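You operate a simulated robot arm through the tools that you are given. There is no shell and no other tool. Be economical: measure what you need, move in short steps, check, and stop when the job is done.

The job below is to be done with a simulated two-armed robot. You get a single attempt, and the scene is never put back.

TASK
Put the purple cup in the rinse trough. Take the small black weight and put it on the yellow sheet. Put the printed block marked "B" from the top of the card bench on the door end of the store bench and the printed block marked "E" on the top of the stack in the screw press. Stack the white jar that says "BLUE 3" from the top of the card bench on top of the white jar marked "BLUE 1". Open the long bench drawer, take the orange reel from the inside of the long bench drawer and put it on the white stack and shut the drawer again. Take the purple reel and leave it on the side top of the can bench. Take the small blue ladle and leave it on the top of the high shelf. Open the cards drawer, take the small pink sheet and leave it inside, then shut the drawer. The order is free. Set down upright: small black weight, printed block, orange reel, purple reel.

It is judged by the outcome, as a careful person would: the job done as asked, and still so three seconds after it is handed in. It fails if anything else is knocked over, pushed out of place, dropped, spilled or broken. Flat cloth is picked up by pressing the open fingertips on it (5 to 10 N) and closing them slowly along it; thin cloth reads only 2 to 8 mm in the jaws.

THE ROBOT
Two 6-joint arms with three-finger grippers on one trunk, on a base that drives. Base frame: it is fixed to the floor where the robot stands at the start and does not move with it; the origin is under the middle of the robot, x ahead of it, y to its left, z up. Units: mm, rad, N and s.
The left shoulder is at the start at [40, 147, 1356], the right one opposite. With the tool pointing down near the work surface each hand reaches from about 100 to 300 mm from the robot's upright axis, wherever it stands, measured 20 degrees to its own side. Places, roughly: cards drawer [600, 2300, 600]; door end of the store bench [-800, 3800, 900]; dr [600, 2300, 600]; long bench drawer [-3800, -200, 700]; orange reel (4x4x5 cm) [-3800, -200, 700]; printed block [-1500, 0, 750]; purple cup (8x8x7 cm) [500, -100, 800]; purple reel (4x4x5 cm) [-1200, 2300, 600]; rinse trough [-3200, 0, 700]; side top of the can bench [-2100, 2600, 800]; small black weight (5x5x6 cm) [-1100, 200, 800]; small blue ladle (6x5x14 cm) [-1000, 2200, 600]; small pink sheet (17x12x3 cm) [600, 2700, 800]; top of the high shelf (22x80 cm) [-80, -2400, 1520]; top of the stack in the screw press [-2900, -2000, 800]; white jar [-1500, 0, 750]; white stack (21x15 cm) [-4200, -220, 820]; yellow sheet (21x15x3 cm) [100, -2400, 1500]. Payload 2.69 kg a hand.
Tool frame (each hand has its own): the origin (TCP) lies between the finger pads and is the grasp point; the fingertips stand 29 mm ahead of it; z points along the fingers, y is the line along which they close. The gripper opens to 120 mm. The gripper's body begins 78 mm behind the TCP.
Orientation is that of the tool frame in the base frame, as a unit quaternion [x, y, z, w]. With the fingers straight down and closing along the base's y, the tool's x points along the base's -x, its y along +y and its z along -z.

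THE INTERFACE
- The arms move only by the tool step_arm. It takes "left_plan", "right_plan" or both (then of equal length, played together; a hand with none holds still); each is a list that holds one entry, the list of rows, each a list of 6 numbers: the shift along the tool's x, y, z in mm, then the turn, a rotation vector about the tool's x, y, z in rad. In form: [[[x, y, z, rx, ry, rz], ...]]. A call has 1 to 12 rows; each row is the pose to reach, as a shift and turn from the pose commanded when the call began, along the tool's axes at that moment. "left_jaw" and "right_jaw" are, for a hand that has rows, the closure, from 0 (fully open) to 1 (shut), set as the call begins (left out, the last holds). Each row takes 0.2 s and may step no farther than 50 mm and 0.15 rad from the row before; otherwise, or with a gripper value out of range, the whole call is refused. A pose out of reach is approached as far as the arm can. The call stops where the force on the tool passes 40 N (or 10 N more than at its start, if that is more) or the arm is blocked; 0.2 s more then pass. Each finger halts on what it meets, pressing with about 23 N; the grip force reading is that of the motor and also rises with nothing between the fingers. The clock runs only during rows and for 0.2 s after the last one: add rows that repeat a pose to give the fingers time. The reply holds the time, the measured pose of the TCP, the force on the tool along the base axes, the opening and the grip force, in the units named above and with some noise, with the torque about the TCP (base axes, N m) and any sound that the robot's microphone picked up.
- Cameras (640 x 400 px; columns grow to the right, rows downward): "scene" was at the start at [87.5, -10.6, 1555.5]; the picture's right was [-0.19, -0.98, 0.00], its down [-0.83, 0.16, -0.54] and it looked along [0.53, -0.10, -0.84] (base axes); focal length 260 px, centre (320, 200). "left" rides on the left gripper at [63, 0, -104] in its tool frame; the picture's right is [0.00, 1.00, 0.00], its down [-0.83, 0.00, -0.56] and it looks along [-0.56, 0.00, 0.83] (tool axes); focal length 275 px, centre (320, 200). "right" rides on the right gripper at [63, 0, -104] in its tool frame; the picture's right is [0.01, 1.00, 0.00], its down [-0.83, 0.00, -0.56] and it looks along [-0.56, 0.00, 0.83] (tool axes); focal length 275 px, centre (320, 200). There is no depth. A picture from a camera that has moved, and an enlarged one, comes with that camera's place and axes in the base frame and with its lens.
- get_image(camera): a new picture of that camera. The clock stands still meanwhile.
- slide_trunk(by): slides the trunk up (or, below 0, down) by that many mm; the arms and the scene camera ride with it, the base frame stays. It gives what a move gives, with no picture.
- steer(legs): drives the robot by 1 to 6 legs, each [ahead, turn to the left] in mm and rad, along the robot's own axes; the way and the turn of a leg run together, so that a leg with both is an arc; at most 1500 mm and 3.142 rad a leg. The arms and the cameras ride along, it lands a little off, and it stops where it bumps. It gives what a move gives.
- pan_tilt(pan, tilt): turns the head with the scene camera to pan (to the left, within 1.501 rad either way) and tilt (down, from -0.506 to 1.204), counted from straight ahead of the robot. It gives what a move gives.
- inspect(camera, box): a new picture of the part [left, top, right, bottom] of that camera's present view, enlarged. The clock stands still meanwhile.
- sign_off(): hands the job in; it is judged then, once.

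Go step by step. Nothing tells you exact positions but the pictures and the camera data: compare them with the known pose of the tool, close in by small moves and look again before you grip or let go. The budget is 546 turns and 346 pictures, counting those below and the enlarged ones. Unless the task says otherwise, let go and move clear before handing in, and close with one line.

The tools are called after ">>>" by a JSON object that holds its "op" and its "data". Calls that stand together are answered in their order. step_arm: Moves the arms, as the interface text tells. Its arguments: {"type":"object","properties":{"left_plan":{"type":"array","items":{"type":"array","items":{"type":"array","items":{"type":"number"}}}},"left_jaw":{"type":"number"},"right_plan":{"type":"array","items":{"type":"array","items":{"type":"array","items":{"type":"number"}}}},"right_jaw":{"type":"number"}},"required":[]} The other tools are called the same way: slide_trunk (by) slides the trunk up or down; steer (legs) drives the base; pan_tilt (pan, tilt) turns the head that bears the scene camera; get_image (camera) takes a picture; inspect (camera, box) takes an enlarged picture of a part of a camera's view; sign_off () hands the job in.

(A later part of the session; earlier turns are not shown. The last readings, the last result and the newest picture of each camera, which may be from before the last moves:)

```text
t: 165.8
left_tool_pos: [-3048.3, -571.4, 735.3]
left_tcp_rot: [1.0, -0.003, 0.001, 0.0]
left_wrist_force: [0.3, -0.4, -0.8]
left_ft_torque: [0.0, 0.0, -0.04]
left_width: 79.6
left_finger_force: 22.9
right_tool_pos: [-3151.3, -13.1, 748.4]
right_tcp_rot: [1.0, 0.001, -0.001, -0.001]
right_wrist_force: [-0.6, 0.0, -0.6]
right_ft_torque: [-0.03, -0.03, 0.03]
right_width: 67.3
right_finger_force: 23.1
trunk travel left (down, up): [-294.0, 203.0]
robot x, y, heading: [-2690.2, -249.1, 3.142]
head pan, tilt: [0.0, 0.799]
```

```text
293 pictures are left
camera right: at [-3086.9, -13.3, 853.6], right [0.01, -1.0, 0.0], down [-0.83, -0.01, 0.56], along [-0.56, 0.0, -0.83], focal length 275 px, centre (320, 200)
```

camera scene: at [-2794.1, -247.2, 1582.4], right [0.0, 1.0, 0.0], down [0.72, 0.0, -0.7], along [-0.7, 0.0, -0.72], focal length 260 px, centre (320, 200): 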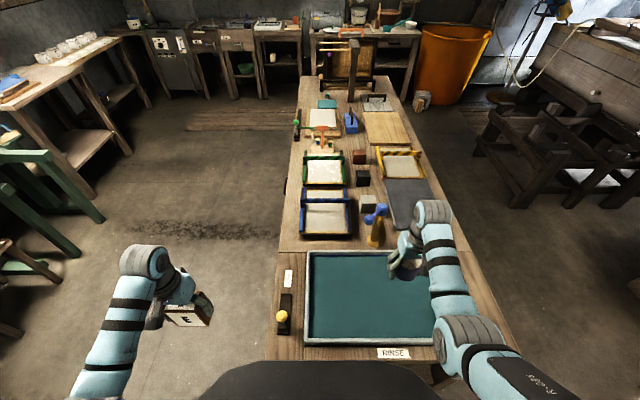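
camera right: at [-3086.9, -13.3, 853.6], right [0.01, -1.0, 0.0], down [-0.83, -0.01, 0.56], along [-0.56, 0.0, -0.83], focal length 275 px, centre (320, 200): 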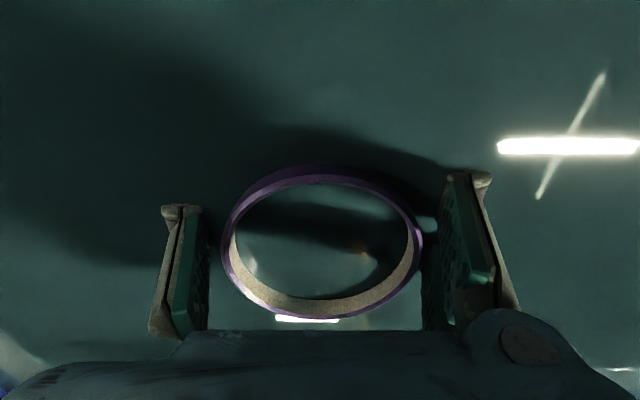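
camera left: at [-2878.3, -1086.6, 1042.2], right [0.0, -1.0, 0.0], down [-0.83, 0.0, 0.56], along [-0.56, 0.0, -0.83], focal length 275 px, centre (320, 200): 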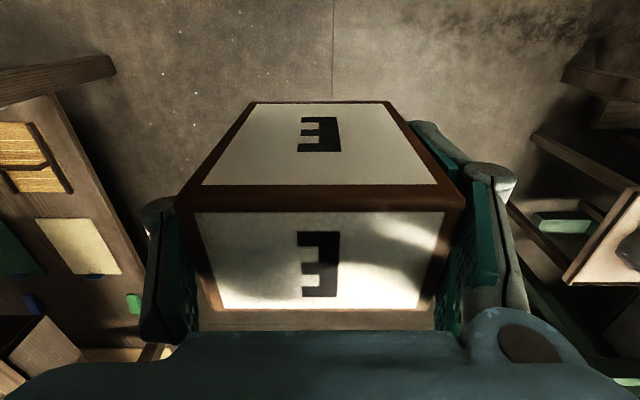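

>>> {"op": "slide_trunk", "data": {"by": -12}}

>>> {"op": "slide_trunk", "data": {"by": -12}}

>>> {"op": "slide_trunk", "data": {"by": -10}}

```text
t: 166.4
left_tool_pos: [-3045.9, -571.2, 723.8]
left_tcp_rot: [1.0, -0.002, -0.001, 0.0]
left_wrist_force: [-0.9, 0.1, -0.8]
left_ft_torque: [-0.02, -0.02, 0.03]
left_width: 79.8
left_finger_force: 23.0
right_tool_pos: [-3150.7, -14.4, 738.9]
right_tcp_rot: [1.0, 0.0, -0.002, -0.001]
right_wrist_force: [2.6, -0.3, 11.8]
right_ft_torque: [-0.45, -0.21, 0.11]
right_width: 67.5
right_finger_force: 22.8
trunk travel left (down, up): [-282.0, 215.0]
robot x, y, heading: [-2695.1, -254.5, 3.138]
head pan, tilt: [0.0, 0.799]
```

```text
t: 166.8
left_tool_pos: [-3047.1, -570.8, 721.4]
left_tcp_rot: [1.0, -0.003, -0.001, -0.001]
left_wrist_force: [0.3, 0.2, -1.6]
left_ft_torque: [-0.02, -0.01, -0.04]
left_width: 79.6
left_finger_force: 22.6
right_tool_pos: [-3150.7, -14.8, 738.7]
right_tcp_rot: [1.0, 0.0, -0.004, -0.001]
right_wrist_force: [11.2, -1.9, 17.9]
right_ft_torque: [-0.4, -0.51, 0.15]
right_width: 67.7
right_finger_force: 23.2
trunk travel left (down, up): [-278.0, 219.0]
robot x, y, heading: [-2694.3, -250.9, 3.139]
head pan, tilt: [0.0, 0.799]
stopped: the force on the tool passed its limit at 49 N (the readings are from after the stop); the commanded pose is now the measured one
```

```text
t: 167.1
left_tool_pos: [-3045.3, -571.2, 718.9]
left_tcp_rot: [1.0, -0.003, -0.002, -0.001]
left_wrist_force: [-0.3, 0.5, -1.6]
left_ft_torque: [0.0, -0.04, 0.0]
left_width: 79.7
left_finger_force: 23.0
right_tool_pos: [-3152.0, -15.3, 737.5]
right_tcp_rot: [1.0, 0.001, -0.008, 0.0]
right_wrist_force: [12.4, -3.2, 20.0]
right_ft_torque: [-0.27, -0.59, 0.1]
right_width: 68.0
right_finger_force: 23.3
trunk travel left (down, up): [-276.0, 222.0]
robot x, y, heading: [-2692.4, -248.9, 3.136]
head pan, tilt: [0.0, 0.799]
stopped: the force on the tool passed its limit at 48 N (the readings are from after the stop); the commanded pose is now the measured one
```

The cup is on the trough floor. Relieve pressure, open, and lift away.

>>> {"op": "slide_trunk", "data": {"by": 5}}

>>> {"op": "step_arm", "data": {"right_plan": [[[0, 0, 0, 0, 0, 0], [0, 0, 0, 0, 0, 0], [0, 0, 0, 0, 0, 0], [0, 0, 0, 0, 0, 0]]], "right_jaw": 0.2}}

>>> {"op": "slide_trunk", "data": {"by": 200}}

>>> {"op": "get_image", "data": {"camera": "right"}}

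```text
t: 167.7
left_tool_pos: [-3049.3, -570.0, 721.2]
left_tcp_rot: [1.0, -0.003, 0.0, -0.001]
left_wrist_force: [-0.3, 0.6, -2.0]
left_ft_torque: [-0.03, 0.02, -0.02]
left_width: 79.6
left_finger_force: 23.6
right_tool_pos: [-3153.0, -14.3, 740.5]
right_tcp_rot: [1.0, 0.001, -0.005, -0.001]
right_wrist_force: [0.4, 0.4, -0.9]
right_ft_torque: [0.0, -0.02, -0.02]
right_width: 67.6
right_finger_force: 23.3
trunk travel left (down, up): [-281.0, 217.0]
robot x, y, heading: [-2696.2, -252.1, 3.133]
head pan, tilt: [0.0, 0.799]
```

```text
t: 168.7
left_tool_pos: [-3048.2, -570.4, 722.8]
left_tcp_rot: [1.0, -0.003, -0.001, 0.0]
left_wrist_force: [-0.2, -1.0, -0.9]
left_ft_torque: [0.04, 0.02, 0.02]
left_width: 79.6
left_finger_force: 22.5
right_tool_pos: [-3154.1, -13.8, 740.3]
right_tcp_rot: [1.0, 0.001, -0.004, -0.001]
right_wrist_force: [0.4, -0.5, 0.6]
right_ft_torque: [-0.03, 0.02, 0.04]
right_width: 95.9
right_finger_force: 0.1
trunk travel left (down, up): [-281.0, 217.0]
robot x, y, heading: [-2691.8, -252.7, 3.139]
head pan, tilt: [0.0, 0.799]
```

```text
t: 170.8
left_tool_pos: [-3047.4, -571.4, 923.3]
left_tcp_rot: [1.0, -0.003, 0.0, -0.001]
left_wrist_force: [-0.9, -0.3, -2.2]
left_ft_torque: [0.01, -0.02, -0.02]
left_width: 79.9
left_finger_force: 22.9
right_tool_pos: [-3154.2, -13.5, 941.0]
right_tcp_rot: [1.0, 0.002, -0.006, -0.001]
right_wrist_force: [0.6, 1.1, 0.0]
right_ft_torque: [-0.03, -0.04, 0.0]
right_width: 96.1
right_finger_force: 0.0
trunk travel left (down, up): [-481.0, 17.0]
robot x, y, heading: [-2693.3, -248.8, 3.141]
head pan, tilt: [0.0, 0.799]
```

```text
292 pictures are left
camera right: at [-3088.6, -13.1, 1045.2], right [0.01, -1.0, 0.0], down [-0.83, -0.01, 0.56], along [-0.56, 0.0, -0.83], focal length 275 px, centre (320, 200)
```

right: 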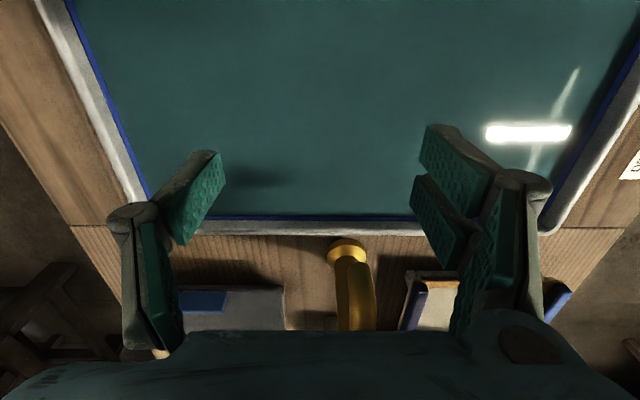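

>>> {"op": "inspect", "data": {"camera": "scene", "box": [270, 220, 470, 360]}}

>>> {"op": "inspect", "data": {"camera": "right", "box": [80, 0, 640, 230]}}

```text
2.86 times, centred on (370, 290) of scene
camera zoom: at [-2795.5, -247.5, 1568.9], right [0.0, 1.0, 0.0], down [0.72, 0.0, -0.7], along [-0.7, 0.0, -0.72], focal length 744 px, centre (177, -57)
```

zoom: 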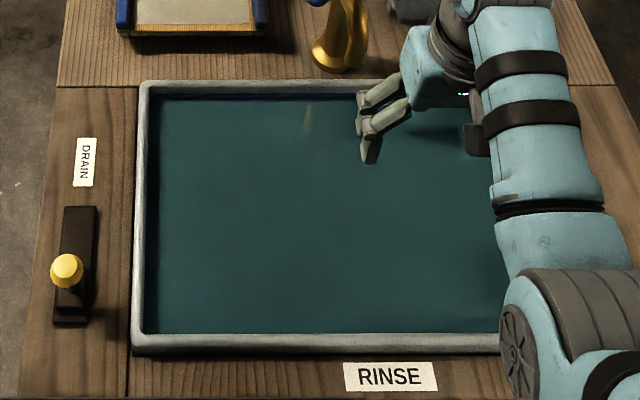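

```text
1.14 times, centred on (360, 115) of right
camera zoom: at [-3088.6, -13.1, 1045.2], right [0.01, -1.0, 0.0], down [-0.83, -0.01, 0.56], along [-0.56, 0.0, -0.83], focal length 315 px, centre (274, 297)
```

zoom: 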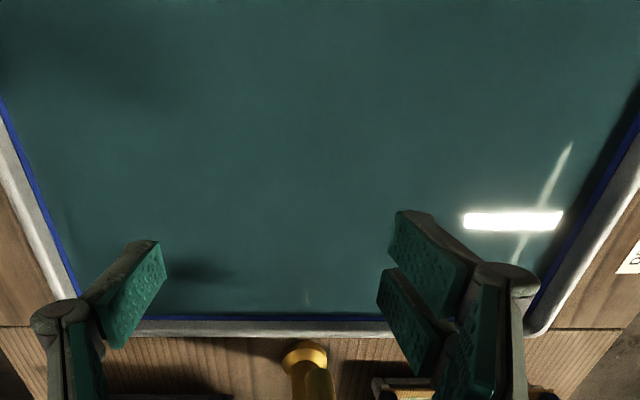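

The cup is submerged, resting on the trough floor. Now I go round to the drawer side of the long bench.

>>> {"op": "step_arm", "data": {"right_plan": [[[35, -25, 0, 0, 0, 0], [70, -50, 0, 0, 0, 0], [105, -75, 0, 0, 0, 0], [140, -100, 0, 0, 0, 0], [150, -110, 0, 0, 0, 0]]], "right_jaw": 0}}

>>> {"op": "steer", "data": {"legs": [[-220, 0], [0, 1.571], [800, 0], [0, -1.571], [1250, 0], [0, -1.571]]}}

>>> {"op": "pan_tilt", "data": {"pan": 0, "tilt": 0.75}}

>>> {"op": "get_image", "data": {"camera": "scene"}}

```text
t: 172.0
left_tool_pos: [-3047.9, -570.1, 923.4]
left_tcp_rot: [1.0, -0.003, -0.001, 0.0]
left_wrist_force: [0.0, -0.1, -1.4]
left_ft_torque: [0.05, 0.03, 0.01]
left_width: 79.8
left_finger_force: 23.2
right_tool_pos: [-3003.4, 97.1, 939.6]
right_tcp_rot: [1.0, 0.001, -0.004, 0.0]
right_wrist_force: [0.3, -0.4, 0.5]
right_ft_torque: [0.03, 0.03, 0.03]
right_width: 120.0
right_finger_force: 0.0
trunk travel left (down, up): [-481.0, 17.0]
robot x, y, heading: [-2694.1, -248.6, 3.143]
head pan, tilt: [0.0, 0.799]
```

```text
t: 195.0
left_tool_pos: [-4066.3, -630.9, 923.9]
left_tcp_rot: [-0.697, 0.718, 0.0, 0.001]
left_wrist_force: [0.0, -0.1, -1.3]
left_ft_torque: [-0.02, 0.02, 0.02]
left_width: 79.9
left_finger_force: 22.7
right_tool_pos: [-3399.2, -692.7, 939.9]
right_tcp_rot: [-0.699, 0.716, 0.003, 0.005]
right_wrist_force: [0.0, -0.3, -0.1]
right_ft_torque: [0.01, -0.01, 0.01]
right_width: 120.2
right_finger_force: 0.1
trunk travel left (down, up): [-481.0, 17.0]
robot x, y, heading: [-3750.7, -993.2, 1.546]
head pan, tilt: [0.0, 0.799]
```

```text
t: 195.6
left_tool_pos: [-4065.4, -631.7, 924.3]
left_tcp_rot: [-0.696, 0.718, 0.0, 0.0]
left_wrist_force: [-0.6, 0.2, -1.6]
left_ft_torque: [-0.01, 0.03, -0.03]
left_width: 79.7
left_finger_force: 22.9
right_tool_pos: [-3398.2, -691.5, 940.9]
right_tcp_rot: [-0.699, 0.715, 0.004, 0.004]
right_wrist_force: [-0.2, 0.0, 1.0]
right_ft_torque: [-0.01, -0.03, 0.0]
right_width: 119.9
right_finger_force: 0.1
trunk travel left (down, up): [-481.0, 17.0]
robot x, y, heading: [-3753.7, -990.2, 1.542]
head pan, tilt: [0.0, 0.75]
```

```text
289 pictures are left
camera scene: at [-3751.2, -888.5, 1572.6], right [1.0, -0.03, 0.0], down [-0.02, -0.68, -0.73], along [0.02, 0.73, -0.68], focal length 260 px, centre (320, 200)
```

scene: 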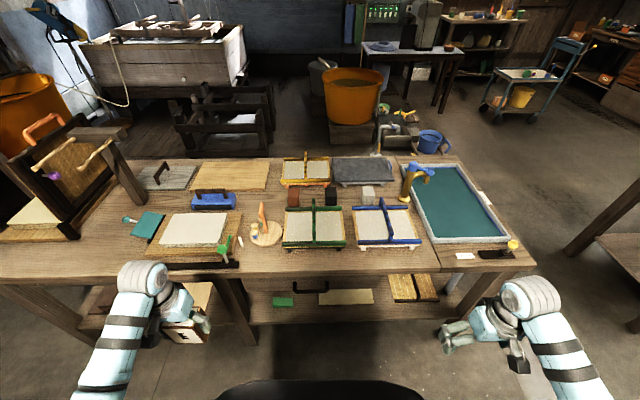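

>>> {"op": "inspect", "data": {"camera": "scene", "box": [170, 200, 400, 340]}}

>>> {"op": "pan_tilt", "data": {"pan": 0, "tilt": 1.0}}

>>> {"op": "inspect", "data": {"camera": "scene", "box": [210, 80, 430, 240]}}

```text
2.78 times, centred on (285, 270) of scene
camera zoom: at [-3751.2, -888.5, 1572.6], right [1.0, -0.03, 0.0], down [-0.02, -0.68, -0.73], along [0.02, 0.73, -0.68], focal length 724 px, centre (417, 5)
```

zoom: 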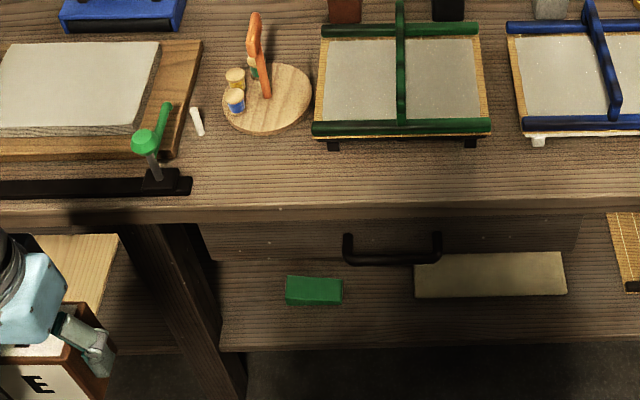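

```text
t: 196.4
left_tool_pos: [-4064.9, -631.4, 924.3]
left_tcp_rot: [-0.696, 0.718, 0.0, 0.0]
left_wrist_force: [0.0, -0.2, -2.1]
left_ft_torque: [-0.01, 0.02, 0.01]
left_width: 79.6
left_finger_force: 23.1
right_tool_pos: [-3398.0, -693.3, 939.3]
right_tcp_rot: [-0.699, 0.715, 0.004, 0.003]
right_wrist_force: [-0.5, -0.6, 0.3]
right_ft_torque: [0.01, -0.02, 0.01]
right_width: 119.9
right_finger_force: 0.1
trunk travel left (down, up): [-481.0, 17.0]
robot x, y, heading: [-3752.6, -997.7, 1.538]
head pan, tilt: [0.0, 1.0]
```

```text
2.50 times, centred on (320, 160) of scene
camera zoom: at [-3751.5, -901.7, 1553.6], right [1.0, -0.03, 0.0], down [-0.02, -0.84, -0.54], along [0.01, 0.54, -0.84], focal length 651 px, centre (320, 300)
```

zoom: 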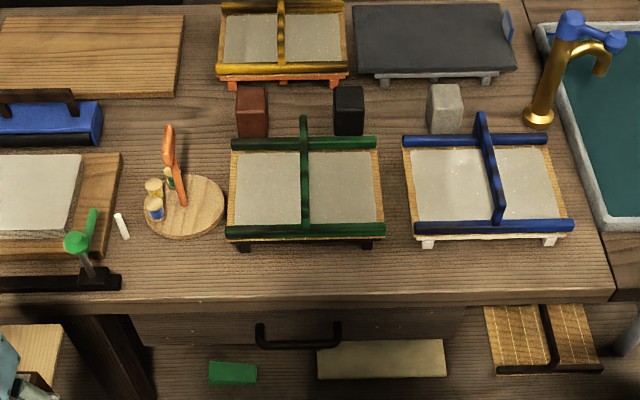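

Handle bar is at roughly (-3775,-430,700), running along x. I'll shift left so the right hand lines up, and yaw the right tool 90° to clamp the bar.

>>> {"op": "steer", "data": {"legs": [[0, 1.595], [200, 0], [0, -1.571], [60, 0]]}}

>>> {"op": "step_arm", "data": {"right_plan": [[[-10, 15, 0, 0, 0, 0.14], [-20, 30, 0, 0, 0, 0.28], [-30, 45, 0, 0, 0, 0.42], [-40, 60, 0, 0, 0, 0.56], [-50, 75, 0, 0, 0, 0.7], [-60, 90, 0, 0, 0, 0.84], [-70, 105, 0, 0, 0, 0.98], [-80, 120, 0, 0, 0, 1.12], [-80, 130, 0, 0, 0, 1.26], [-80, 140, 0, 0, 0, 1.4], [-80, 140, 0, 0, 0, 1.54]]], "right_jaw": 0.5}}

>>> {"op": "get_image", "data": {"camera": "right"}}

```text
t: 206.1
left_tool_pos: [-4283.3, -593.0, 926.8]
left_tcp_rot: [0.714, -0.7, -0.005, -0.004]
left_wrist_force: [-0.1, -1.2, -1.0]
left_ft_torque: [0.12, -0.03, -0.02]
left_width: 79.9
left_finger_force: 23.4
right_tool_pos: [-3615.2, -619.5, 942.0]
right_tcp_rot: [0.716, -0.698, -0.006, -0.008]
right_wrist_force: [-0.4, -1.6, -0.2]
right_ft_torque: [0.07, 0.02, 0.02]
right_width: 119.8
right_finger_force: 0.1
trunk travel left (down, up): [-481.0, 17.0]
robot x, y, heading: [-3951.6, -928.3, 1.59]
head pan, tilt: [0.0, 1.0]
```

```text
t: 208.5
left_tool_pos: [-4283.4, -582.9, 923.0]
left_tcp_rot: [0.714, -0.7, 0.0, 0.0]
left_wrist_force: [1.3, 0.5, -1.9]
left_ft_torque: [0.01, 0.04, -0.01]
left_width: 79.7
left_finger_force: 24.0
right_tool_pos: [-3757.4, -535.3, 940.0]
right_tcp_rot: [-0.028, 1.0, 0.006, 0.001]
right_wrist_force: [0.0, 0.5, -0.4]
right_ft_torque: [0.02, -0.02, 0.0]
right_width: 60.3
right_finger_force: 0.1
trunk travel left (down, up): [-481.0, 17.0]
robot x, y, heading: [-3958.9, -927.3, 1.595]
head pan, tilt: [0.0, 1.0]
```

```text
286 pictures are left
camera right: at [-3819.6, -540.0, 1045.3], right [-0.06, 1.0, 0.01], down [0.83, 0.04, 0.56], along [0.56, 0.04, -0.83], focal length 275 px, centre (320, 200)
```

right: 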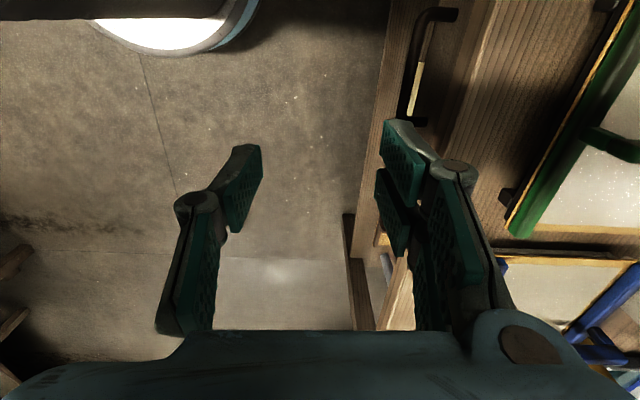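

>>> {"op": "steer", "data": {"legs": [[75, -0.024]]}}

>>> {"op": "slide_trunk", "data": {"by": -120}}

>>> {"op": "get_image", "data": {"camera": "right"}}

```text
t: 209.6
left_tool_pos: [-4277.6, -513.4, 927.4]
left_tcp_rot: [-0.706, 0.708, 0.004, 0.004]
left_wrist_force: [-0.7, -0.5, -2.5]
left_ft_torque: [0.07, 0.0, 0.01]
left_width: 79.8
left_finger_force: 23.4
right_tool_pos: [-3749.7, -478.5, 945.9]
right_tcp_rot: [-0.017, 1.0, 0.012, 0.0]
right_wrist_force: [1.2, 0.0, -0.2]
right_ft_torque: [0.1, -0.03, 0.01]
right_width: 59.7
right_finger_force: 0.0
trunk travel left (down, up): [-481.0, 17.0]
robot x, y, heading: [-3952.8, -855.3, 1.571]
head pan, tilt: [0.0, 1.0]
```

```text
t: 211.1
left_tool_pos: [-4277.0, -503.7, 802.2]
left_tcp_rot: [-0.706, 0.708, 0.001, -0.001]
left_wrist_force: [-0.1, 0.1, -1.0]
left_ft_torque: [-0.06, 0.01, -0.04]
left_width: 79.7
left_finger_force: 23.0
right_tool_pos: [-3749.1, -466.8, 820.0]
right_tcp_rot: [-0.018, 1.0, 0.005, 0.001]
right_wrist_force: [-0.9, 0.6, 0.9]
right_ft_torque: [-0.01, -0.04, 0.01]
right_width: 60.3
right_finger_force: 0.1
trunk travel left (down, up): [-361.0, 137.0]
robot x, y, heading: [-3955.7, -855.3, 1.569]
head pan, tilt: [0.0, 1.0]
```

```text
285 pictures are left
camera right: at [-3811.7, -470.5, 924.5], right [-0.04, 1.0, 0.01], down [0.83, 0.03, 0.56], along [0.56, 0.03, -0.83], focal length 275 px, centre (320, 200)
```

right: 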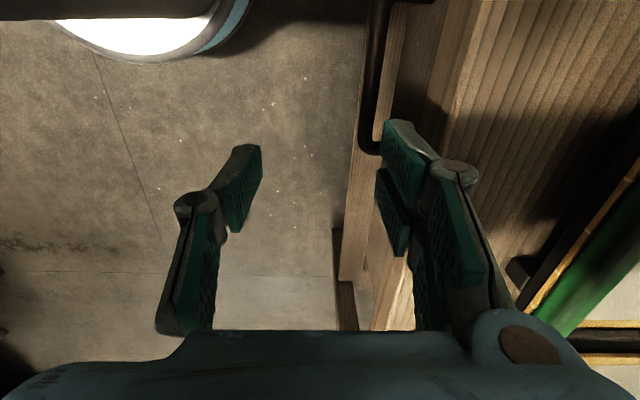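

>>> {"op": "step_arm", "data": {"right_plan": [[[10, 20, 0, 0, 0, 0], [19, 42, 0, 0, 0, 0], [19, 42, 0, 0, 0, 0]]], "right_jaw": 0.75}}

>>> {"op": "slide_trunk", "data": {"by": -70}}

>>> {"op": "get_image", "data": {"camera": "right"}}

```text
t: 211.9
left_tool_pos: [-4276.8, -503.7, 802.8]
left_tcp_rot: [-0.706, 0.708, 0.001, 0.0]
left_wrist_force: [-0.9, -0.7, -1.5]
left_ft_torque: [0.02, 0.0, 0.01]
left_width: 79.9
left_finger_force: 22.5
right_tool_pos: [-3769.0, -423.6, 818.8]
right_tcp_rot: [-0.018, 1.0, 0.005, 0.0]
right_wrist_force: [-0.7, 0.0, 0.0]
right_ft_torque: [0.0, -0.02, 0.0]
right_width: 30.1
right_finger_force: 0.1
trunk travel left (down, up): [-361.0, 137.0]
robot x, y, heading: [-3950.2, -855.1, 1.569]
head pan, tilt: [0.0, 1.0]
```

```text
t: 212.4
left_tool_pos: [-4277.9, -504.3, 780.5]
left_tcp_rot: [-0.706, 0.709, 0.0, 0.001]
left_wrist_force: [0.4, -0.6, -1.7]
left_ft_torque: [-0.01, 0.01, 0.04]
left_width: 79.8
left_finger_force: 22.6
right_tool_pos: [-3770.4, -421.0, 802.4]
right_tcp_rot: [-0.017, 1.0, 0.014, 0.0]
right_wrist_force: [-2.3, -4.8, 3.3]
right_ft_torque: [-0.01, 0.05, 0.03]
right_width: 29.1
right_finger_force: 0.1
trunk travel left (down, up): [-340.0, 158.0]
robot x, y, heading: [-3953.6, -859.3, 1.57]
head pan, tilt: [0.0, 1.0]
stopped: the force on the tool passed its limit at 63 N (the readings are from after the stop); the commanded pose is now the measured one
```

```text
284 pictures are left
camera right: at [-3832.6, -426.6, 907.3], right [-0.04, 1.0, 0.03], down [0.83, 0.02, 0.56], along [0.56, 0.04, -0.83], focal length 275 px, centre (320, 200)
```

right: 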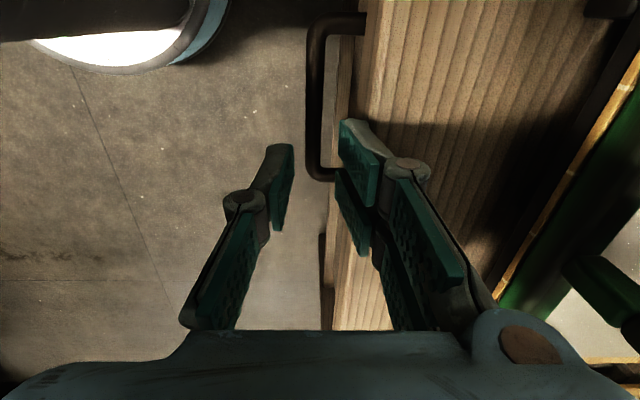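

The bench top overhangs the handle, so a vertical grasp fouls its edge. I'll lift, back off, and pitch the tool forward so the fingers can clamp the bar from the front, one above and one below.

>>> {"op": "slide_trunk", "data": {"by": 70}}

>>> {"op": "steer", "data": {"legs": [[-250, 0]]}}

>>> {"op": "step_arm", "data": {"right_plan": [[[0, 10, 0, -0.14, 0, 0], [0, 20, 0, -0.28, 0, 0], [0, 30, 0, -0.42, 0, 0], [0, 40, 0, -0.56, 0, 0], [0, 50, 0, -0.7, 0, 0], [0, 60, 0, -0.84, 0, 0], [0, 70, 0, -0.98, 0, 0], [0, 80, 0, -1.12, 0, 0], [0, 90, 0, -1.2, 0, 0]]], "right_jaw": 0.4}}

```text
t: 213.5
left_tool_pos: [-4277.6, -503.2, 851.9]
left_tcp_rot: [-0.706, 0.708, 0.0, -0.001]
left_wrist_force: [-0.4, 0.2, -1.8]
left_ft_torque: [-0.01, 0.02, -0.01]
left_width: 79.8
left_finger_force: 22.8
right_tool_pos: [-3769.5, -419.7, 871.1]
right_tcp_rot: [-0.017, 1.0, 0.012, 0.001]
right_wrist_force: [-0.6, -0.3, -1.3]
right_ft_torque: [-0.03, 0.02, 0.01]
right_width: 30.1
right_finger_force: 0.0
trunk travel left (down, up): [-410.0, 88.0]
robot x, y, heading: [-3955.1, -855.2, 1.568]
head pan, tilt: [0.0, 1.0]
```

```text
t: 215.3
left_tool_pos: [-4278.0, -750.3, 851.0]
left_tcp_rot: [0.708, -0.707, 0.001, 0.001]
left_wrist_force: [0.4, 0.7, -2.0]
left_ft_torque: [0.0, -0.01, 0.01]
left_width: 79.5
left_finger_force: 23.0
right_tool_pos: [-3771.4, -664.2, 871.7]
right_tcp_rot: [-0.019, 1.0, 0.01, 0.0]
right_wrist_force: [0.7, 0.0, -0.3]
right_ft_torque: [-0.01, 0.0, -0.01]
right_width: 29.9
right_finger_force: 0.0
trunk travel left (down, up): [-410.0, 88.0]
robot x, y, heading: [-3952.2, -1100.7, 1.568]
head pan, tilt: [0.0, 1.0]
```

```text
t: 217.3
left_tool_pos: [-4277.5, -751.2, 851.9]
left_tcp_rot: [-0.707, 0.708, 0.0, -0.001]
left_wrist_force: [-0.4, -0.2, -1.7]
left_ft_torque: [0.0, -0.02, -0.01]
left_width: 79.6
left_finger_force: 23.2
right_tool_pos: [-3774.1, -575.9, 875.4]
right_tcp_rot: [-0.016, 0.818, 0.575, -0.01]
right_wrist_force: [0.3, 0.3, -0.4]
right_ft_torque: [-0.01, 0.0, -0.02]
right_width: 71.9
right_finger_force: 0.0
trunk travel left (down, up): [-410.0, 88.0]
robot x, y, heading: [-3948.7, -1102.3, 1.574]
head pan, tilt: [0.0, 1.0]
```

>>> {"op": "slide_trunk", "data": {"by": -165}}

>>> {"op": "get_image", "data": {"camera": "right"}}

```text
t: 219.2
left_tool_pos: [-4277.4, -752.9, 685.3]
left_tcp_rot: [-0.707, 0.707, 0.0, 0.0]
left_wrist_force: [0.5, 0.8, -1.1]
left_ft_torque: [-0.01, 0.05, -0.02]
left_width: 79.6
left_finger_force: 23.3
right_tool_pos: [-3773.9, -576.1, 710.7]
right_tcp_rot: [-0.016, 0.818, 0.575, -0.011]
right_wrist_force: [-1.0, -0.3, -0.4]
right_ft_torque: [0.0, -0.01, 0.03]
right_width: 72.0
right_finger_force: 0.0
trunk travel left (down, up): [-245.0, 253.0]
robot x, y, heading: [-3955.9, -1100.3, 1.574]
head pan, tilt: [0.0, 1.0]
```

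```text
283 pictures are left
camera right: at [-3832.8, -676.0, 747.2], right [-0.02, 0.34, 0.94], down [0.85, -0.49, 0.19], along [0.53, 0.8, -0.28], focal length 275 px, centre (320, 200)
```

right: 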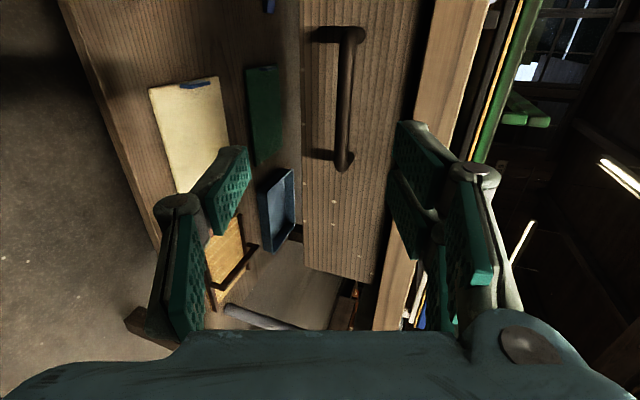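

>>> {"op": "slide_trunk", "data": {"by": -22}}

>>> {"op": "steer", "data": {"legs": [[105, 0]]}}

>>> {"op": "get_image", "data": {"camera": "right"}}

```text
t: 219.8
left_tool_pos: [-4278.4, -751.2, 665.7]
left_tcp_rot: [-0.706, 0.708, 0.0, 0.0]
left_wrist_force: [-0.7, 0.2, -1.9]
left_ft_torque: [0.0, -0.05, 0.01]
left_width: 80.0
left_finger_force: 22.8
right_tool_pos: [-3774.7, -576.0, 689.7]
right_tcp_rot: [-0.016, 0.818, 0.575, -0.011]
right_wrist_force: [0.4, -0.1, 0.2]
right_ft_torque: [0.01, -0.01, -0.01]
right_width: 72.0
right_finger_force: 0.0
trunk travel left (down, up): [-223.0, 275.0]
robot x, y, heading: [-3954.3, -1105.4, 1.575]
head pan, tilt: [0.0, 1.0]
```

```text
t: 221.0
left_tool_pos: [-4278.1, -649.1, 664.3]
left_tcp_rot: [0.707, -0.707, 0.0, 0.0]
left_wrist_force: [0.4, 0.2, -0.8]
left_ft_torque: [0.0, 0.01, -0.02]
left_width: 79.6
left_finger_force: 23.4
right_tool_pos: [-3776.1, -472.0, 688.6]
right_tcp_rot: [-0.017, 0.818, 0.575, -0.011]
right_wrist_force: [0.5, -0.1, -0.2]
right_ft_torque: [0.0, -0.01, -0.03]
right_width: 71.9
right_finger_force: 0.0
trunk travel left (down, up): [-223.0, 275.0]
robot x, y, heading: [-3958.0, -1000.4, 1.578]
head pan, tilt: [0.0, 1.0]
```

```text
282 pictures are left
camera right: at [-3834.1, -572.9, 725.4], right [-0.02, 0.34, 0.94], down [0.85, -0.49, 0.19], along [0.52, 0.8, -0.28], focal length 275 px, centre (320, 200)
```

right: 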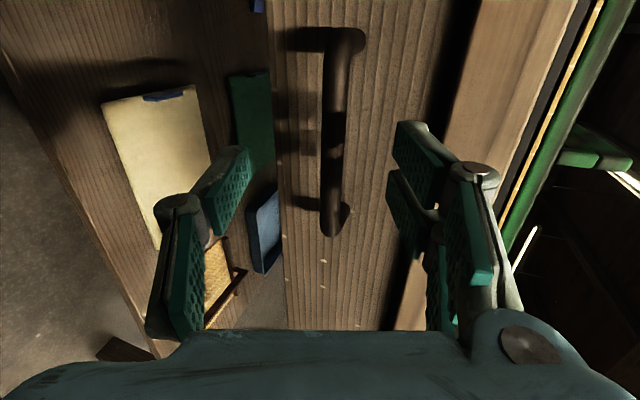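

>>> {"op": "steer", "data": {"legs": [[42, 0]]}}

>>> {"op": "get_image", "data": {"camera": "right"}}

```text
t: 221.9
left_tool_pos: [-4279.3, -607.4, 665.7]
left_tcp_rot: [0.707, -0.707, 0.0, 0.0]
left_wrist_force: [-0.2, -0.1, -1.8]
left_ft_torque: [-0.02, 0.04, 0.02]
left_width: 79.9
left_finger_force: 22.8
right_tool_pos: [-3776.6, -430.4, 689.0]
right_tcp_rot: [-0.017, 0.818, 0.575, -0.011]
right_wrist_force: [0.0, -0.1, -0.4]
right_ft_torque: [-0.02, -0.03, 0.02]
right_width: 72.2
right_finger_force: 0.1
trunk travel left (down, up): [-223.0, 275.0]
robot x, y, heading: [-3956.4, -961.5, 1.575]
head pan, tilt: [0.0, 1.0]
```

```text
281 pictures are left
camera right: at [-3834.5, -530.8, 725.2], right [-0.02, 0.34, 0.94], down [0.85, -0.49, 0.19], along [0.52, 0.81, -0.28], focal length 275 px, centre (320, 200)
```

right: 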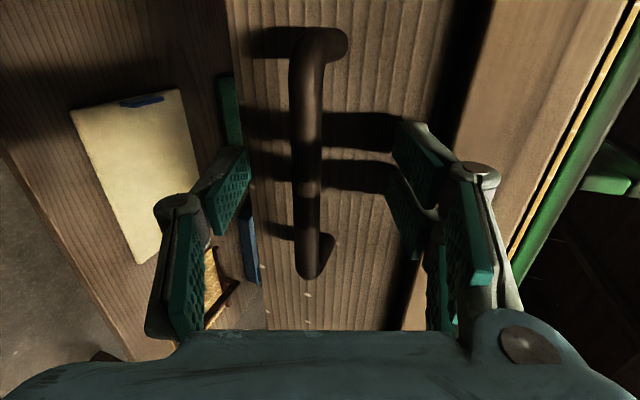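

>>> {"op": "step_arm", "data": {"right_plan": [[[0, 0, 0, 0, 0, 0], [0, 0, 0, 0, 0, 0], [0, 0, 0, 0, 0, 0], [0, 0, 0, 0, 0, 0]]], "right_jaw": 1}}

>>> {"op": "get_image", "data": {"camera": "right"}}

```text
t: 222.9
left_tool_pos: [-4278.9, -606.7, 664.2]
left_tcp_rot: [0.708, -0.706, 0.0, 0.0]
left_wrist_force: [0.7, -0.6, -1.0]
left_ft_torque: [0.01, 0.01, -0.01]
left_width: 79.6
left_finger_force: 23.0
right_tool_pos: [-3777.1, -431.2, 684.0]
right_tcp_rot: [-0.016, 0.822, 0.569, -0.013]
right_wrist_force: [-6.4, -19.1, -35.5]
right_ft_torque: [-0.4, 0.83, -0.22]
right_width: 13.0
right_finger_force: 40.7
trunk travel left (down, up): [-223.0, 275.0]
robot x, y, heading: [-3954.8, -957.5, 1.573]
head pan, tilt: [0.0, 1.0]
```

```text
280 pictures are left
camera right: at [-3834.5, -531.8, 721.2], right [-0.02, 0.35, 0.94], down [0.85, -0.48, 0.2], along [0.52, 0.8, -0.29], focal length 275 px, centre (320, 200)
```

right: 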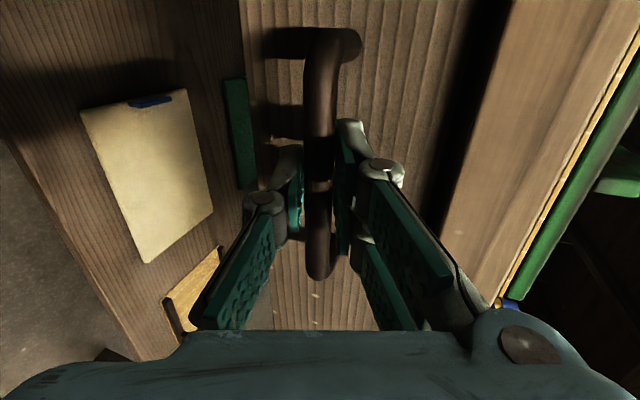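

Gripped. I'll relieve the vertical load a bit and pull by reversing.

>>> {"op": "slide_trunk", "data": {"by": -5}}

>>> {"op": "steer", "data": {"legs": [[-100, 0]]}}

>>> {"op": "get_image", "data": {"camera": "right"}}

>>> {"op": "get_image", "data": {"camera": "scene"}}

```text
t: 223.4
left_tool_pos: [-4280.0, -608.5, 660.2]
left_tcp_rot: [0.708, -0.706, 0.001, 0.0]
left_wrist_force: [-0.5, -0.3, -0.9]
left_ft_torque: [0.02, 0.01, 0.0]
left_width: 79.8
left_finger_force: 23.1
right_tool_pos: [-3775.9, -432.5, 683.7]
right_tcp_rot: [-0.018, 0.819, 0.574, -0.012]
right_wrist_force: [-6.0, -24.4, -19.9]
right_ft_torque: [-0.29, 0.94, -0.2]
right_width: 13.0
right_finger_force: 39.6
trunk travel left (down, up): [-218.0, 280.0]
robot x, y, heading: [-3953.0, -956.2, 1.575]
head pan, tilt: [0.0, 1.0]
```

```text
t: 224.6
left_tool_pos: [-4279.3, -708.8, 660.0]
left_tcp_rot: [0.708, -0.706, 0.0, 0.001]
left_wrist_force: [0.1, 0.2, -0.7]
left_ft_torque: [0.01, -0.02, -0.02]
left_width: 79.8
left_finger_force: 22.9
right_tool_pos: [-3777.1, -532.1, 683.3]
right_tcp_rot: [-0.017, 0.819, 0.574, -0.011]
right_wrist_force: [-6.1, 0.0, -17.2]
right_ft_torque: [-0.04, 0.92, -0.51]
right_width: 13.4
right_finger_force: 39.4
trunk travel left (down, up): [-218.0, 280.0]
robot x, y, heading: [-3952.1, -1059.3, 1.578]
head pan, tilt: [0.0, 1.0]
```

```text
279 pictures are left
camera right: at [-3834.4, -631.9, 719.7], right [-0.02, 0.34, 0.94], down [0.85, -0.49, 0.19], along [0.52, 0.81, -0.28], focal length 275 px, centre (320, 200)
```

right: 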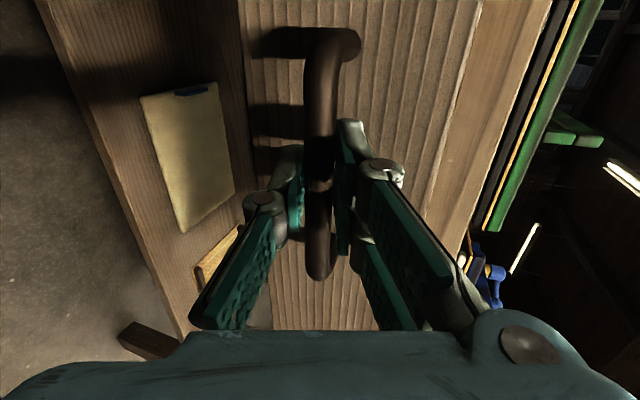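

```text
278 pictures are left
camera scene: at [-3956.7, -965.7, 1290.7], right [1.0, 0.01, 0.0], down [0.01, -0.84, -0.54], along [0.0, 0.54, -0.84], focal length 260 px, centre (320, 200)
```

scene: 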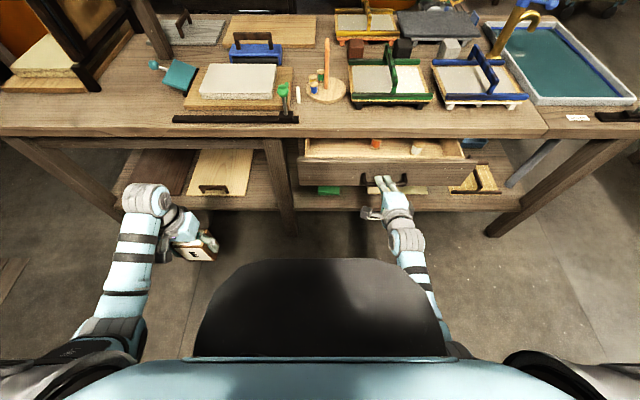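

>>> {"op": "steer", "data": {"legs": [[-110, 0]]}}

>>> {"op": "inspect", "data": {"camera": "scene", "box": [260, 80, 500, 230]}}

```text
t: 225.8
left_tool_pos: [-4278.5, -818.8, 660.6]
left_tcp_rot: [0.708, -0.706, 0.001, 0.0]
left_wrist_force: [-0.6, 1.0, -1.4]
left_ft_torque: [0.02, 0.04, 0.02]
left_width: 79.6
left_finger_force: 23.3
right_tool_pos: [-3775.8, -640.1, 682.9]
right_tcp_rot: [-0.018, 0.818, 0.574, -0.012]
right_wrist_force: [0.7, 1.3, -10.4]
right_ft_torque: [-0.04, 0.87, -0.66]
right_width: 13.4
right_finger_force: 39.4
trunk travel left (down, up): [-218.0, 280.0]
robot x, y, heading: [-3953.3, -1167.9, 1.577]
head pan, tilt: [0.0, 1.0]
```

```text
2.67 times, centred on (380, 155) of scene
camera zoom: at [-3955.4, -1075.2, 1290.7], right [1.0, 0.01, 0.0], down [0.01, -0.84, -0.54], along [0.0, 0.54, -0.84], focal length 694 px, centre (160, 320)
```

zoom: 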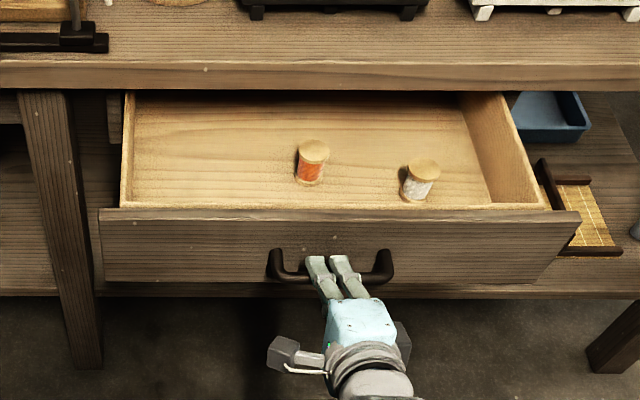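

>>> {"op": "steer", "data": {"legs": [[-60, 0]]}}

>>> {"op": "inspect", "data": {"camera": "scene", "box": [260, 60, 500, 210]}}

```text
t: 226.8
left_tool_pos: [-4277.8, -880.9, 660.7]
left_tcp_rot: [0.71, -0.705, -0.001, 0.0]
left_wrist_force: [0.5, -0.7, -1.1]
left_ft_torque: [0.04, 0.0, -0.02]
left_width: 79.7
left_finger_force: 22.9
right_tool_pos: [-3775.8, -702.9, 683.7]
right_tcp_rot: [-0.018, 0.819, 0.573, -0.014]
right_wrist_force: [4.4, 0.2, -6.1]
right_ft_torque: [0.03, 0.81, -0.99]
right_width: 13.2
right_finger_force: 39.8
trunk travel left (down, up): [-218.0, 280.0]
robot x, y, heading: [-3954.4, -1230.0, 1.58]
head pan, tilt: [0.0, 1.0]
```

```text
2.67 times, centred on (380, 135) of scene
camera zoom: at [-3954.5, -1138.1, 1290.8], right [1.0, 0.01, 0.0], down [0.01, -0.84, -0.54], along [-0.01, 0.54, -0.84], focal length 694 px, centre (160, 373)
```

zoom: 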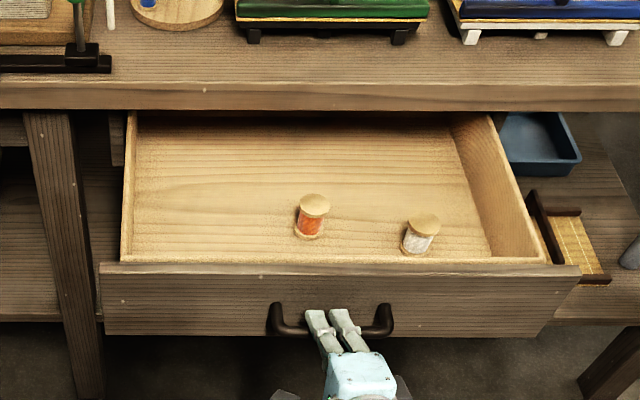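

Drawer is open about 270 mm. Release the handle, back off, raise and level the tool to point down again.

>>> {"op": "step_arm", "data": {"right_plan": [[[0, 0, 0, 0, 0, 0], [0, 0, 0, 0, 0, 0], [0, 0, 0, 0, 0, 0]]], "right_jaw": 0.4}}

>>> {"op": "steer", "data": {"legs": [[-130, 0]]}}

>>> {"op": "slide_trunk", "data": {"by": 190}}

>>> {"op": "step_arm", "data": {"right_plan": [[[0, 0, 0, 0.14, 0, 0], [0, 0, -10, 0.28, 0, 0], [0, 0, -20, 0.42, 0, 0], [0, 0, -30, 0.56, 0, 0], [0, 0, -40, 0.7, 0, 0], [0, 0, -50, 0.84, 0, 0], [0, 0, -60, 0.98, 0, 0], [0, 0, -70, 1.12, 0, 0], [0, 0, -80, 1.222, 0, 0]]], "right_jaw": 0.2}}

>>> {"op": "get_image", "data": {"camera": "scene"}}

```text
t: 227.6
left_tool_pos: [-4279.7, -882.7, 660.6]
left_tcp_rot: [0.71, -0.705, 0.0, 0.0]
left_wrist_force: [0.1, 0.3, -1.8]
left_ft_torque: [0.03, 0.04, -0.02]
left_width: 80.0
left_finger_force: 22.8
right_tool_pos: [-3776.5, -702.4, 683.4]
right_tcp_rot: [-0.019, 0.82, 0.573, -0.013]
right_wrist_force: [-0.1, 0.7, -1.0]
right_ft_torque: [-0.04, 0.01, 0.02]
right_width: 71.9
right_finger_force: 0.0
trunk travel left (down, up): [-218.0, 280.0]
robot x, y, heading: [-3952.1, -1230.5, 1.582]
head pan, tilt: [0.0, 1.0]
```

```text
t: 228.8
left_tool_pos: [-4276.9, -1008.6, 660.4]
left_tcp_rot: [0.71, -0.705, 0.0, 0.0]
left_wrist_force: [-0.1, -0.5, -1.0]
left_ft_torque: [-0.02, -0.02, 0.0]
left_width: 79.6
left_finger_force: 22.4
right_tool_pos: [-3776.0, -829.6, 683.0]
right_tcp_rot: [-0.019, 0.818, 0.574, -0.013]
right_wrist_force: [-0.3, 0.3, -0.1]
right_ft_torque: [-0.01, -0.02, 0.02]
right_width: 72.1
right_finger_force: 0.1
trunk travel left (down, up): [-218.0, 280.0]
robot x, y, heading: [-3952.5, -1357.4, 1.584]
head pan, tilt: [0.0, 1.0]
```

```text
t: 230.9
left_tool_pos: [-4278.9, -1008.4, 849.7]
left_tcp_rot: [0.71, -0.704, 0.0, -0.001]
left_wrist_force: [0.1, -0.7, -1.4]
left_ft_torque: [-0.04, 0.02, 0.02]
left_width: 79.7
left_finger_force: 22.9
right_tool_pos: [-3776.1, -829.9, 873.1]
right_tcp_rot: [-0.019, 0.818, 0.574, -0.013]
right_wrist_force: [0.4, -0.7, -0.4]
right_ft_torque: [0.0, 0.0, 0.0]
right_width: 71.8
right_finger_force: 0.0
trunk travel left (down, up): [-408.0, 90.0]
robot x, y, heading: [-3954.4, -1362.0, 1.582]
head pan, tilt: [0.0, 1.0]
```

```text
t: 232.9
left_tool_pos: [-4277.7, -1008.7, 849.9]
left_tcp_rot: [0.71, -0.705, 0.0, -0.001]
left_wrist_force: [0.3, -0.3, -2.2]
left_ft_torque: [-0.02, 0.0, 0.02]
left_width: 79.8
left_finger_force: 23.1
right_tool_pos: [-3772.3, -905.2, 901.1]
right_tcp_rot: [-0.023, 1.0, -0.001, 0.0]
right_wrist_force: [0.1, 0.1, -0.6]
right_ft_torque: [-0.03, 0.0, -0.01]
right_width: 96.0
right_finger_force: 0.1
trunk travel left (down, up): [-408.0, 90.0]
robot x, y, heading: [-3951.7, -1357.6, 1.581]
head pan, tilt: [0.0, 1.0]
```

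```text
275 pictures are left
camera scene: at [-3954.7, -1264.7, 1480.1], right [1.0, 0.01, 0.0], down [0.01, -0.84, -0.54], along [-0.01, 0.54, -0.84], focal length 260 px, centre (320, 200)
```

scene: 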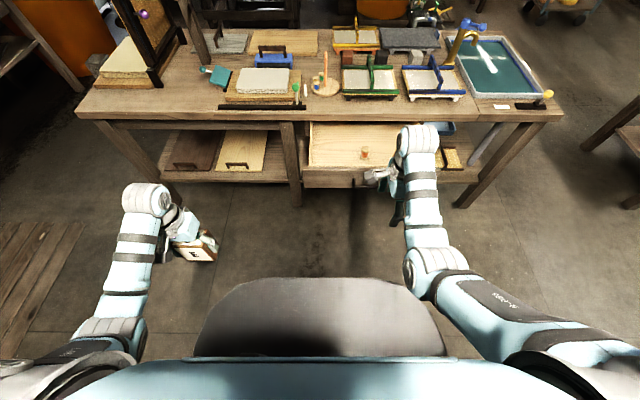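

>>> {"op": "steer", "data": {"legs": [[370, -0.01]]}}

>>> {"op": "get_image", "data": {"camera": "right"}}

```text
t: 235.2
left_tool_pos: [-4274.7, -657.2, 850.0]
left_tcp_rot: [-0.705, 0.709, 0.0, 0.001]
left_wrist_force: [0.1, -0.3, -0.4]
left_ft_torque: [0.01, -0.01, 0.04]
left_width: 79.6
left_finger_force: 23.2
right_tool_pos: [-3768.8, -559.0, 902.4]
right_tcp_rot: [-0.017, 1.0, 0.001, 0.0]
right_wrist_force: [1.2, 0.2, 0.8]
right_ft_torque: [0.01, 0.0, 0.0]
right_width: 96.0
right_finger_force: 0.1
trunk travel left (down, up): [-408.0, 90.0]
robot x, y, heading: [-3950.8, -1003.7, 1.568]
head pan, tilt: [0.0, 1.0]
```

```text
274 pictures are left
camera right: at [-3830.3, -561.9, 1006.9], right [-0.04, 1.0, 0.0], down [0.83, 0.03, 0.56], along [0.56, 0.02, -0.83], focal length 275 px, centre (320, 200)
```

right: 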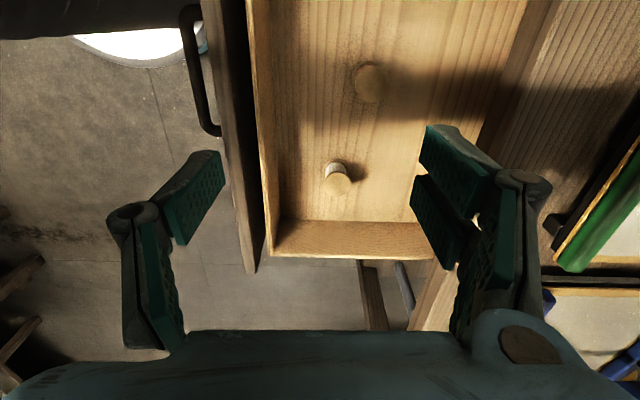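

>>> {"op": "steer", "data": {"legs": [[42, 0]]}}

>>> {"op": "slide_trunk", "data": {"by": -120}}

>>> {"op": "get_image", "data": {"camera": "right"}}

```text
t: 236.1
left_tool_pos: [-4275.6, -621.2, 852.7]
left_tcp_rot: [-0.705, 0.709, 0.003, 0.002]
left_wrist_force: [0.5, -0.5, -0.7]
left_ft_torque: [0.05, 0.01, 0.01]
left_width: 79.4
left_finger_force: 23.3
right_tool_pos: [-3767.4, -523.1, 905.4]
right_tcp_rot: [-0.017, 1.0, 0.003, -0.001]
right_wrist_force: [-0.1, -1.2, 0.7]
right_ft_torque: [0.07, -0.01, 0.0]
right_width: 96.0
right_finger_force: 0.1
trunk travel left (down, up): [-408.0, 90.0]
robot x, y, heading: [-3952.6, -970.1, 1.569]
head pan, tilt: [0.0, 1.0]
```

```text
t: 237.6
left_tool_pos: [-4274.6, -615.6, 730.2]
left_tcp_rot: [-0.705, 0.709, -0.001, -0.001]
left_wrist_force: [-0.6, -0.7, -1.5]
left_ft_torque: [0.02, 0.03, -0.01]
left_width: 79.7
left_finger_force: 22.5
right_tool_pos: [-3768.4, -517.4, 780.8]
right_tcp_rot: [-0.016, 1.0, 0.0, 0.0]
right_wrist_force: [0.2, -0.3, 0.2]
right_ft_torque: [-0.03, 0.0, 0.05]
right_width: 96.0
right_finger_force: 0.2
trunk travel left (down, up): [-288.0, 210.0]
robot x, y, heading: [-3957.2, -970.7, 1.567]
head pan, tilt: [0.0, 1.0]
```

```text
273 pictures are left
camera right: at [-3830.3, -519.0, 885.8], right [-0.04, 1.0, 0.0], down [0.83, 0.03, 0.56], along [0.56, 0.02, -0.83], focal length 275 px, centre (320, 200)
```

right: 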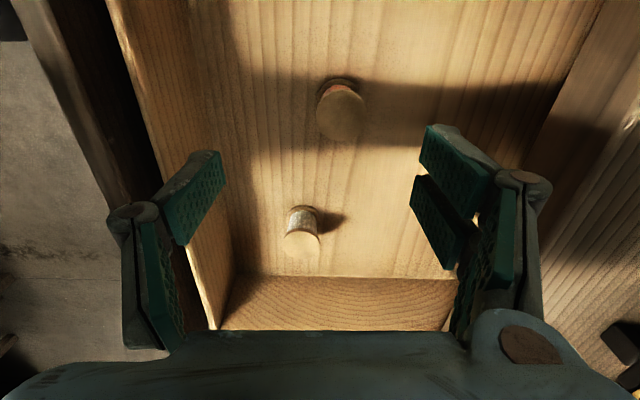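

>>> {"op": "step_arm", "data": {"right_plan": [[[-3, 16, 0, 0, 0, 0], [-3, 16, 0, 0, 0, 0]]]}}

>>> {"op": "slide_trunk", "data": {"by": -70}}

>>> {"op": "get_image", "data": {"camera": "right"}}

```text
t: 238.2
left_tool_pos: [-4275.4, -615.2, 730.8]
left_tcp_rot: [-0.706, 0.709, 0.001, 0.0]
left_wrist_force: [0.7, 0.2, -1.5]
left_ft_torque: [0.0, 0.01, 0.01]
left_width: 79.8
left_finger_force: 23.0
right_tool_pos: [-3765.6, -500.9, 780.0]
right_tcp_rot: [-0.017, 1.0, 0.0, 0.0]
right_wrist_force: [0.7, 0.9, 0.6]
right_ft_torque: [0.03, 0.0, 0.0]
right_width: 96.1
right_finger_force: 0.0
trunk travel left (down, up): [-288.0, 210.0]
robot x, y, heading: [-3955.4, -966.7, 1.57]
head pan, tilt: [0.0, 1.0]
```

```text
t: 239.2
left_tool_pos: [-4274.2, -616.1, 659.8]
left_tcp_rot: [-0.706, 0.709, 0.0, 0.0]
left_wrist_force: [0.2, -0.1, -2.6]
left_ft_torque: [0.02, 0.02, 0.0]
left_width: 79.8
left_finger_force: 22.7
right_tool_pos: [-3765.2, -500.5, 711.9]
right_tcp_rot: [-0.017, 1.0, 0.0, 0.0]
right_wrist_force: [0.7, 0.6, -0.1]
right_ft_torque: [-0.02, 0.03, 0.0]
right_width: 96.0
right_finger_force: 0.0
trunk travel left (down, up): [-218.0, 280.0]
robot x, y, heading: [-3952.1, -966.7, 1.571]
head pan, tilt: [0.0, 1.0]
```

```text
272 pictures are left
camera right: at [-3828.2, -502.8, 816.3], right [-0.04, 1.0, 0.0], down [0.83, 0.03, 0.56], along [0.56, 0.02, -0.83], focal length 275 px, centre (320, 200)
```

right: 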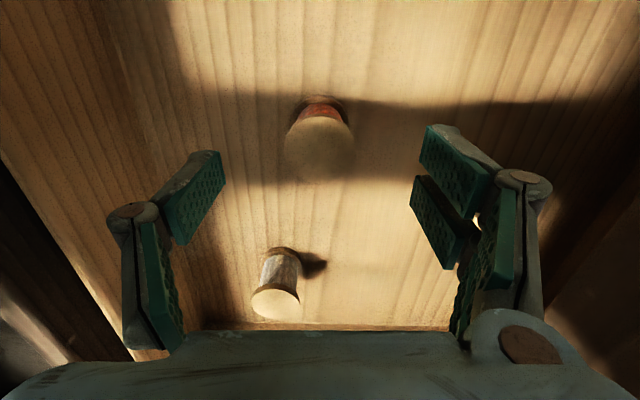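

>>> {"op": "slide_trunk", "data": {"by": -35}}

>>> {"op": "inspect", "data": {"camera": "right", "box": [160, 60, 480, 260]}}

```text
t: 240.0
left_tool_pos: [-4275.2, -615.7, 624.3]
left_tcp_rot: [-0.705, 0.709, 0.0, 0.0]
left_wrist_force: [-0.8, 0.0, -1.2]
left_ft_torque: [0.01, 0.03, 0.0]
left_width: 79.7
left_finger_force: 23.0
right_tool_pos: [-3765.6, -501.9, 676.0]
right_tcp_rot: [-0.017, 1.0, 0.0, 0.0]
right_wrist_force: [0.5, -0.4, 0.0]
right_ft_torque: [-0.04, 0.03, 0.0]
right_width: 96.1
right_finger_force: 0.0
trunk travel left (down, up): [-183.0, 315.0]
robot x, y, heading: [-3956.0, -969.1, 1.567]
head pan, tilt: [0.0, 1.0]
```

```text
2.00 times, centred on (320, 160) of right
camera zoom: at [-3828.1, -502.9, 781.3], right [-0.04, 1.0, 0.0], down [0.83, 0.03, 0.56], along [0.56, 0.02, -0.83], focal length 551 px, centre (320, 280)
```

zoom: 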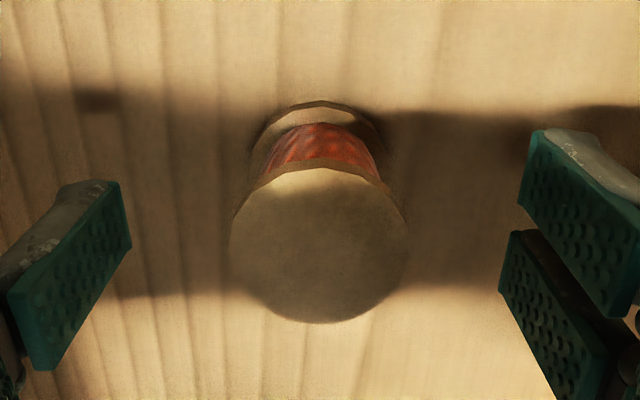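

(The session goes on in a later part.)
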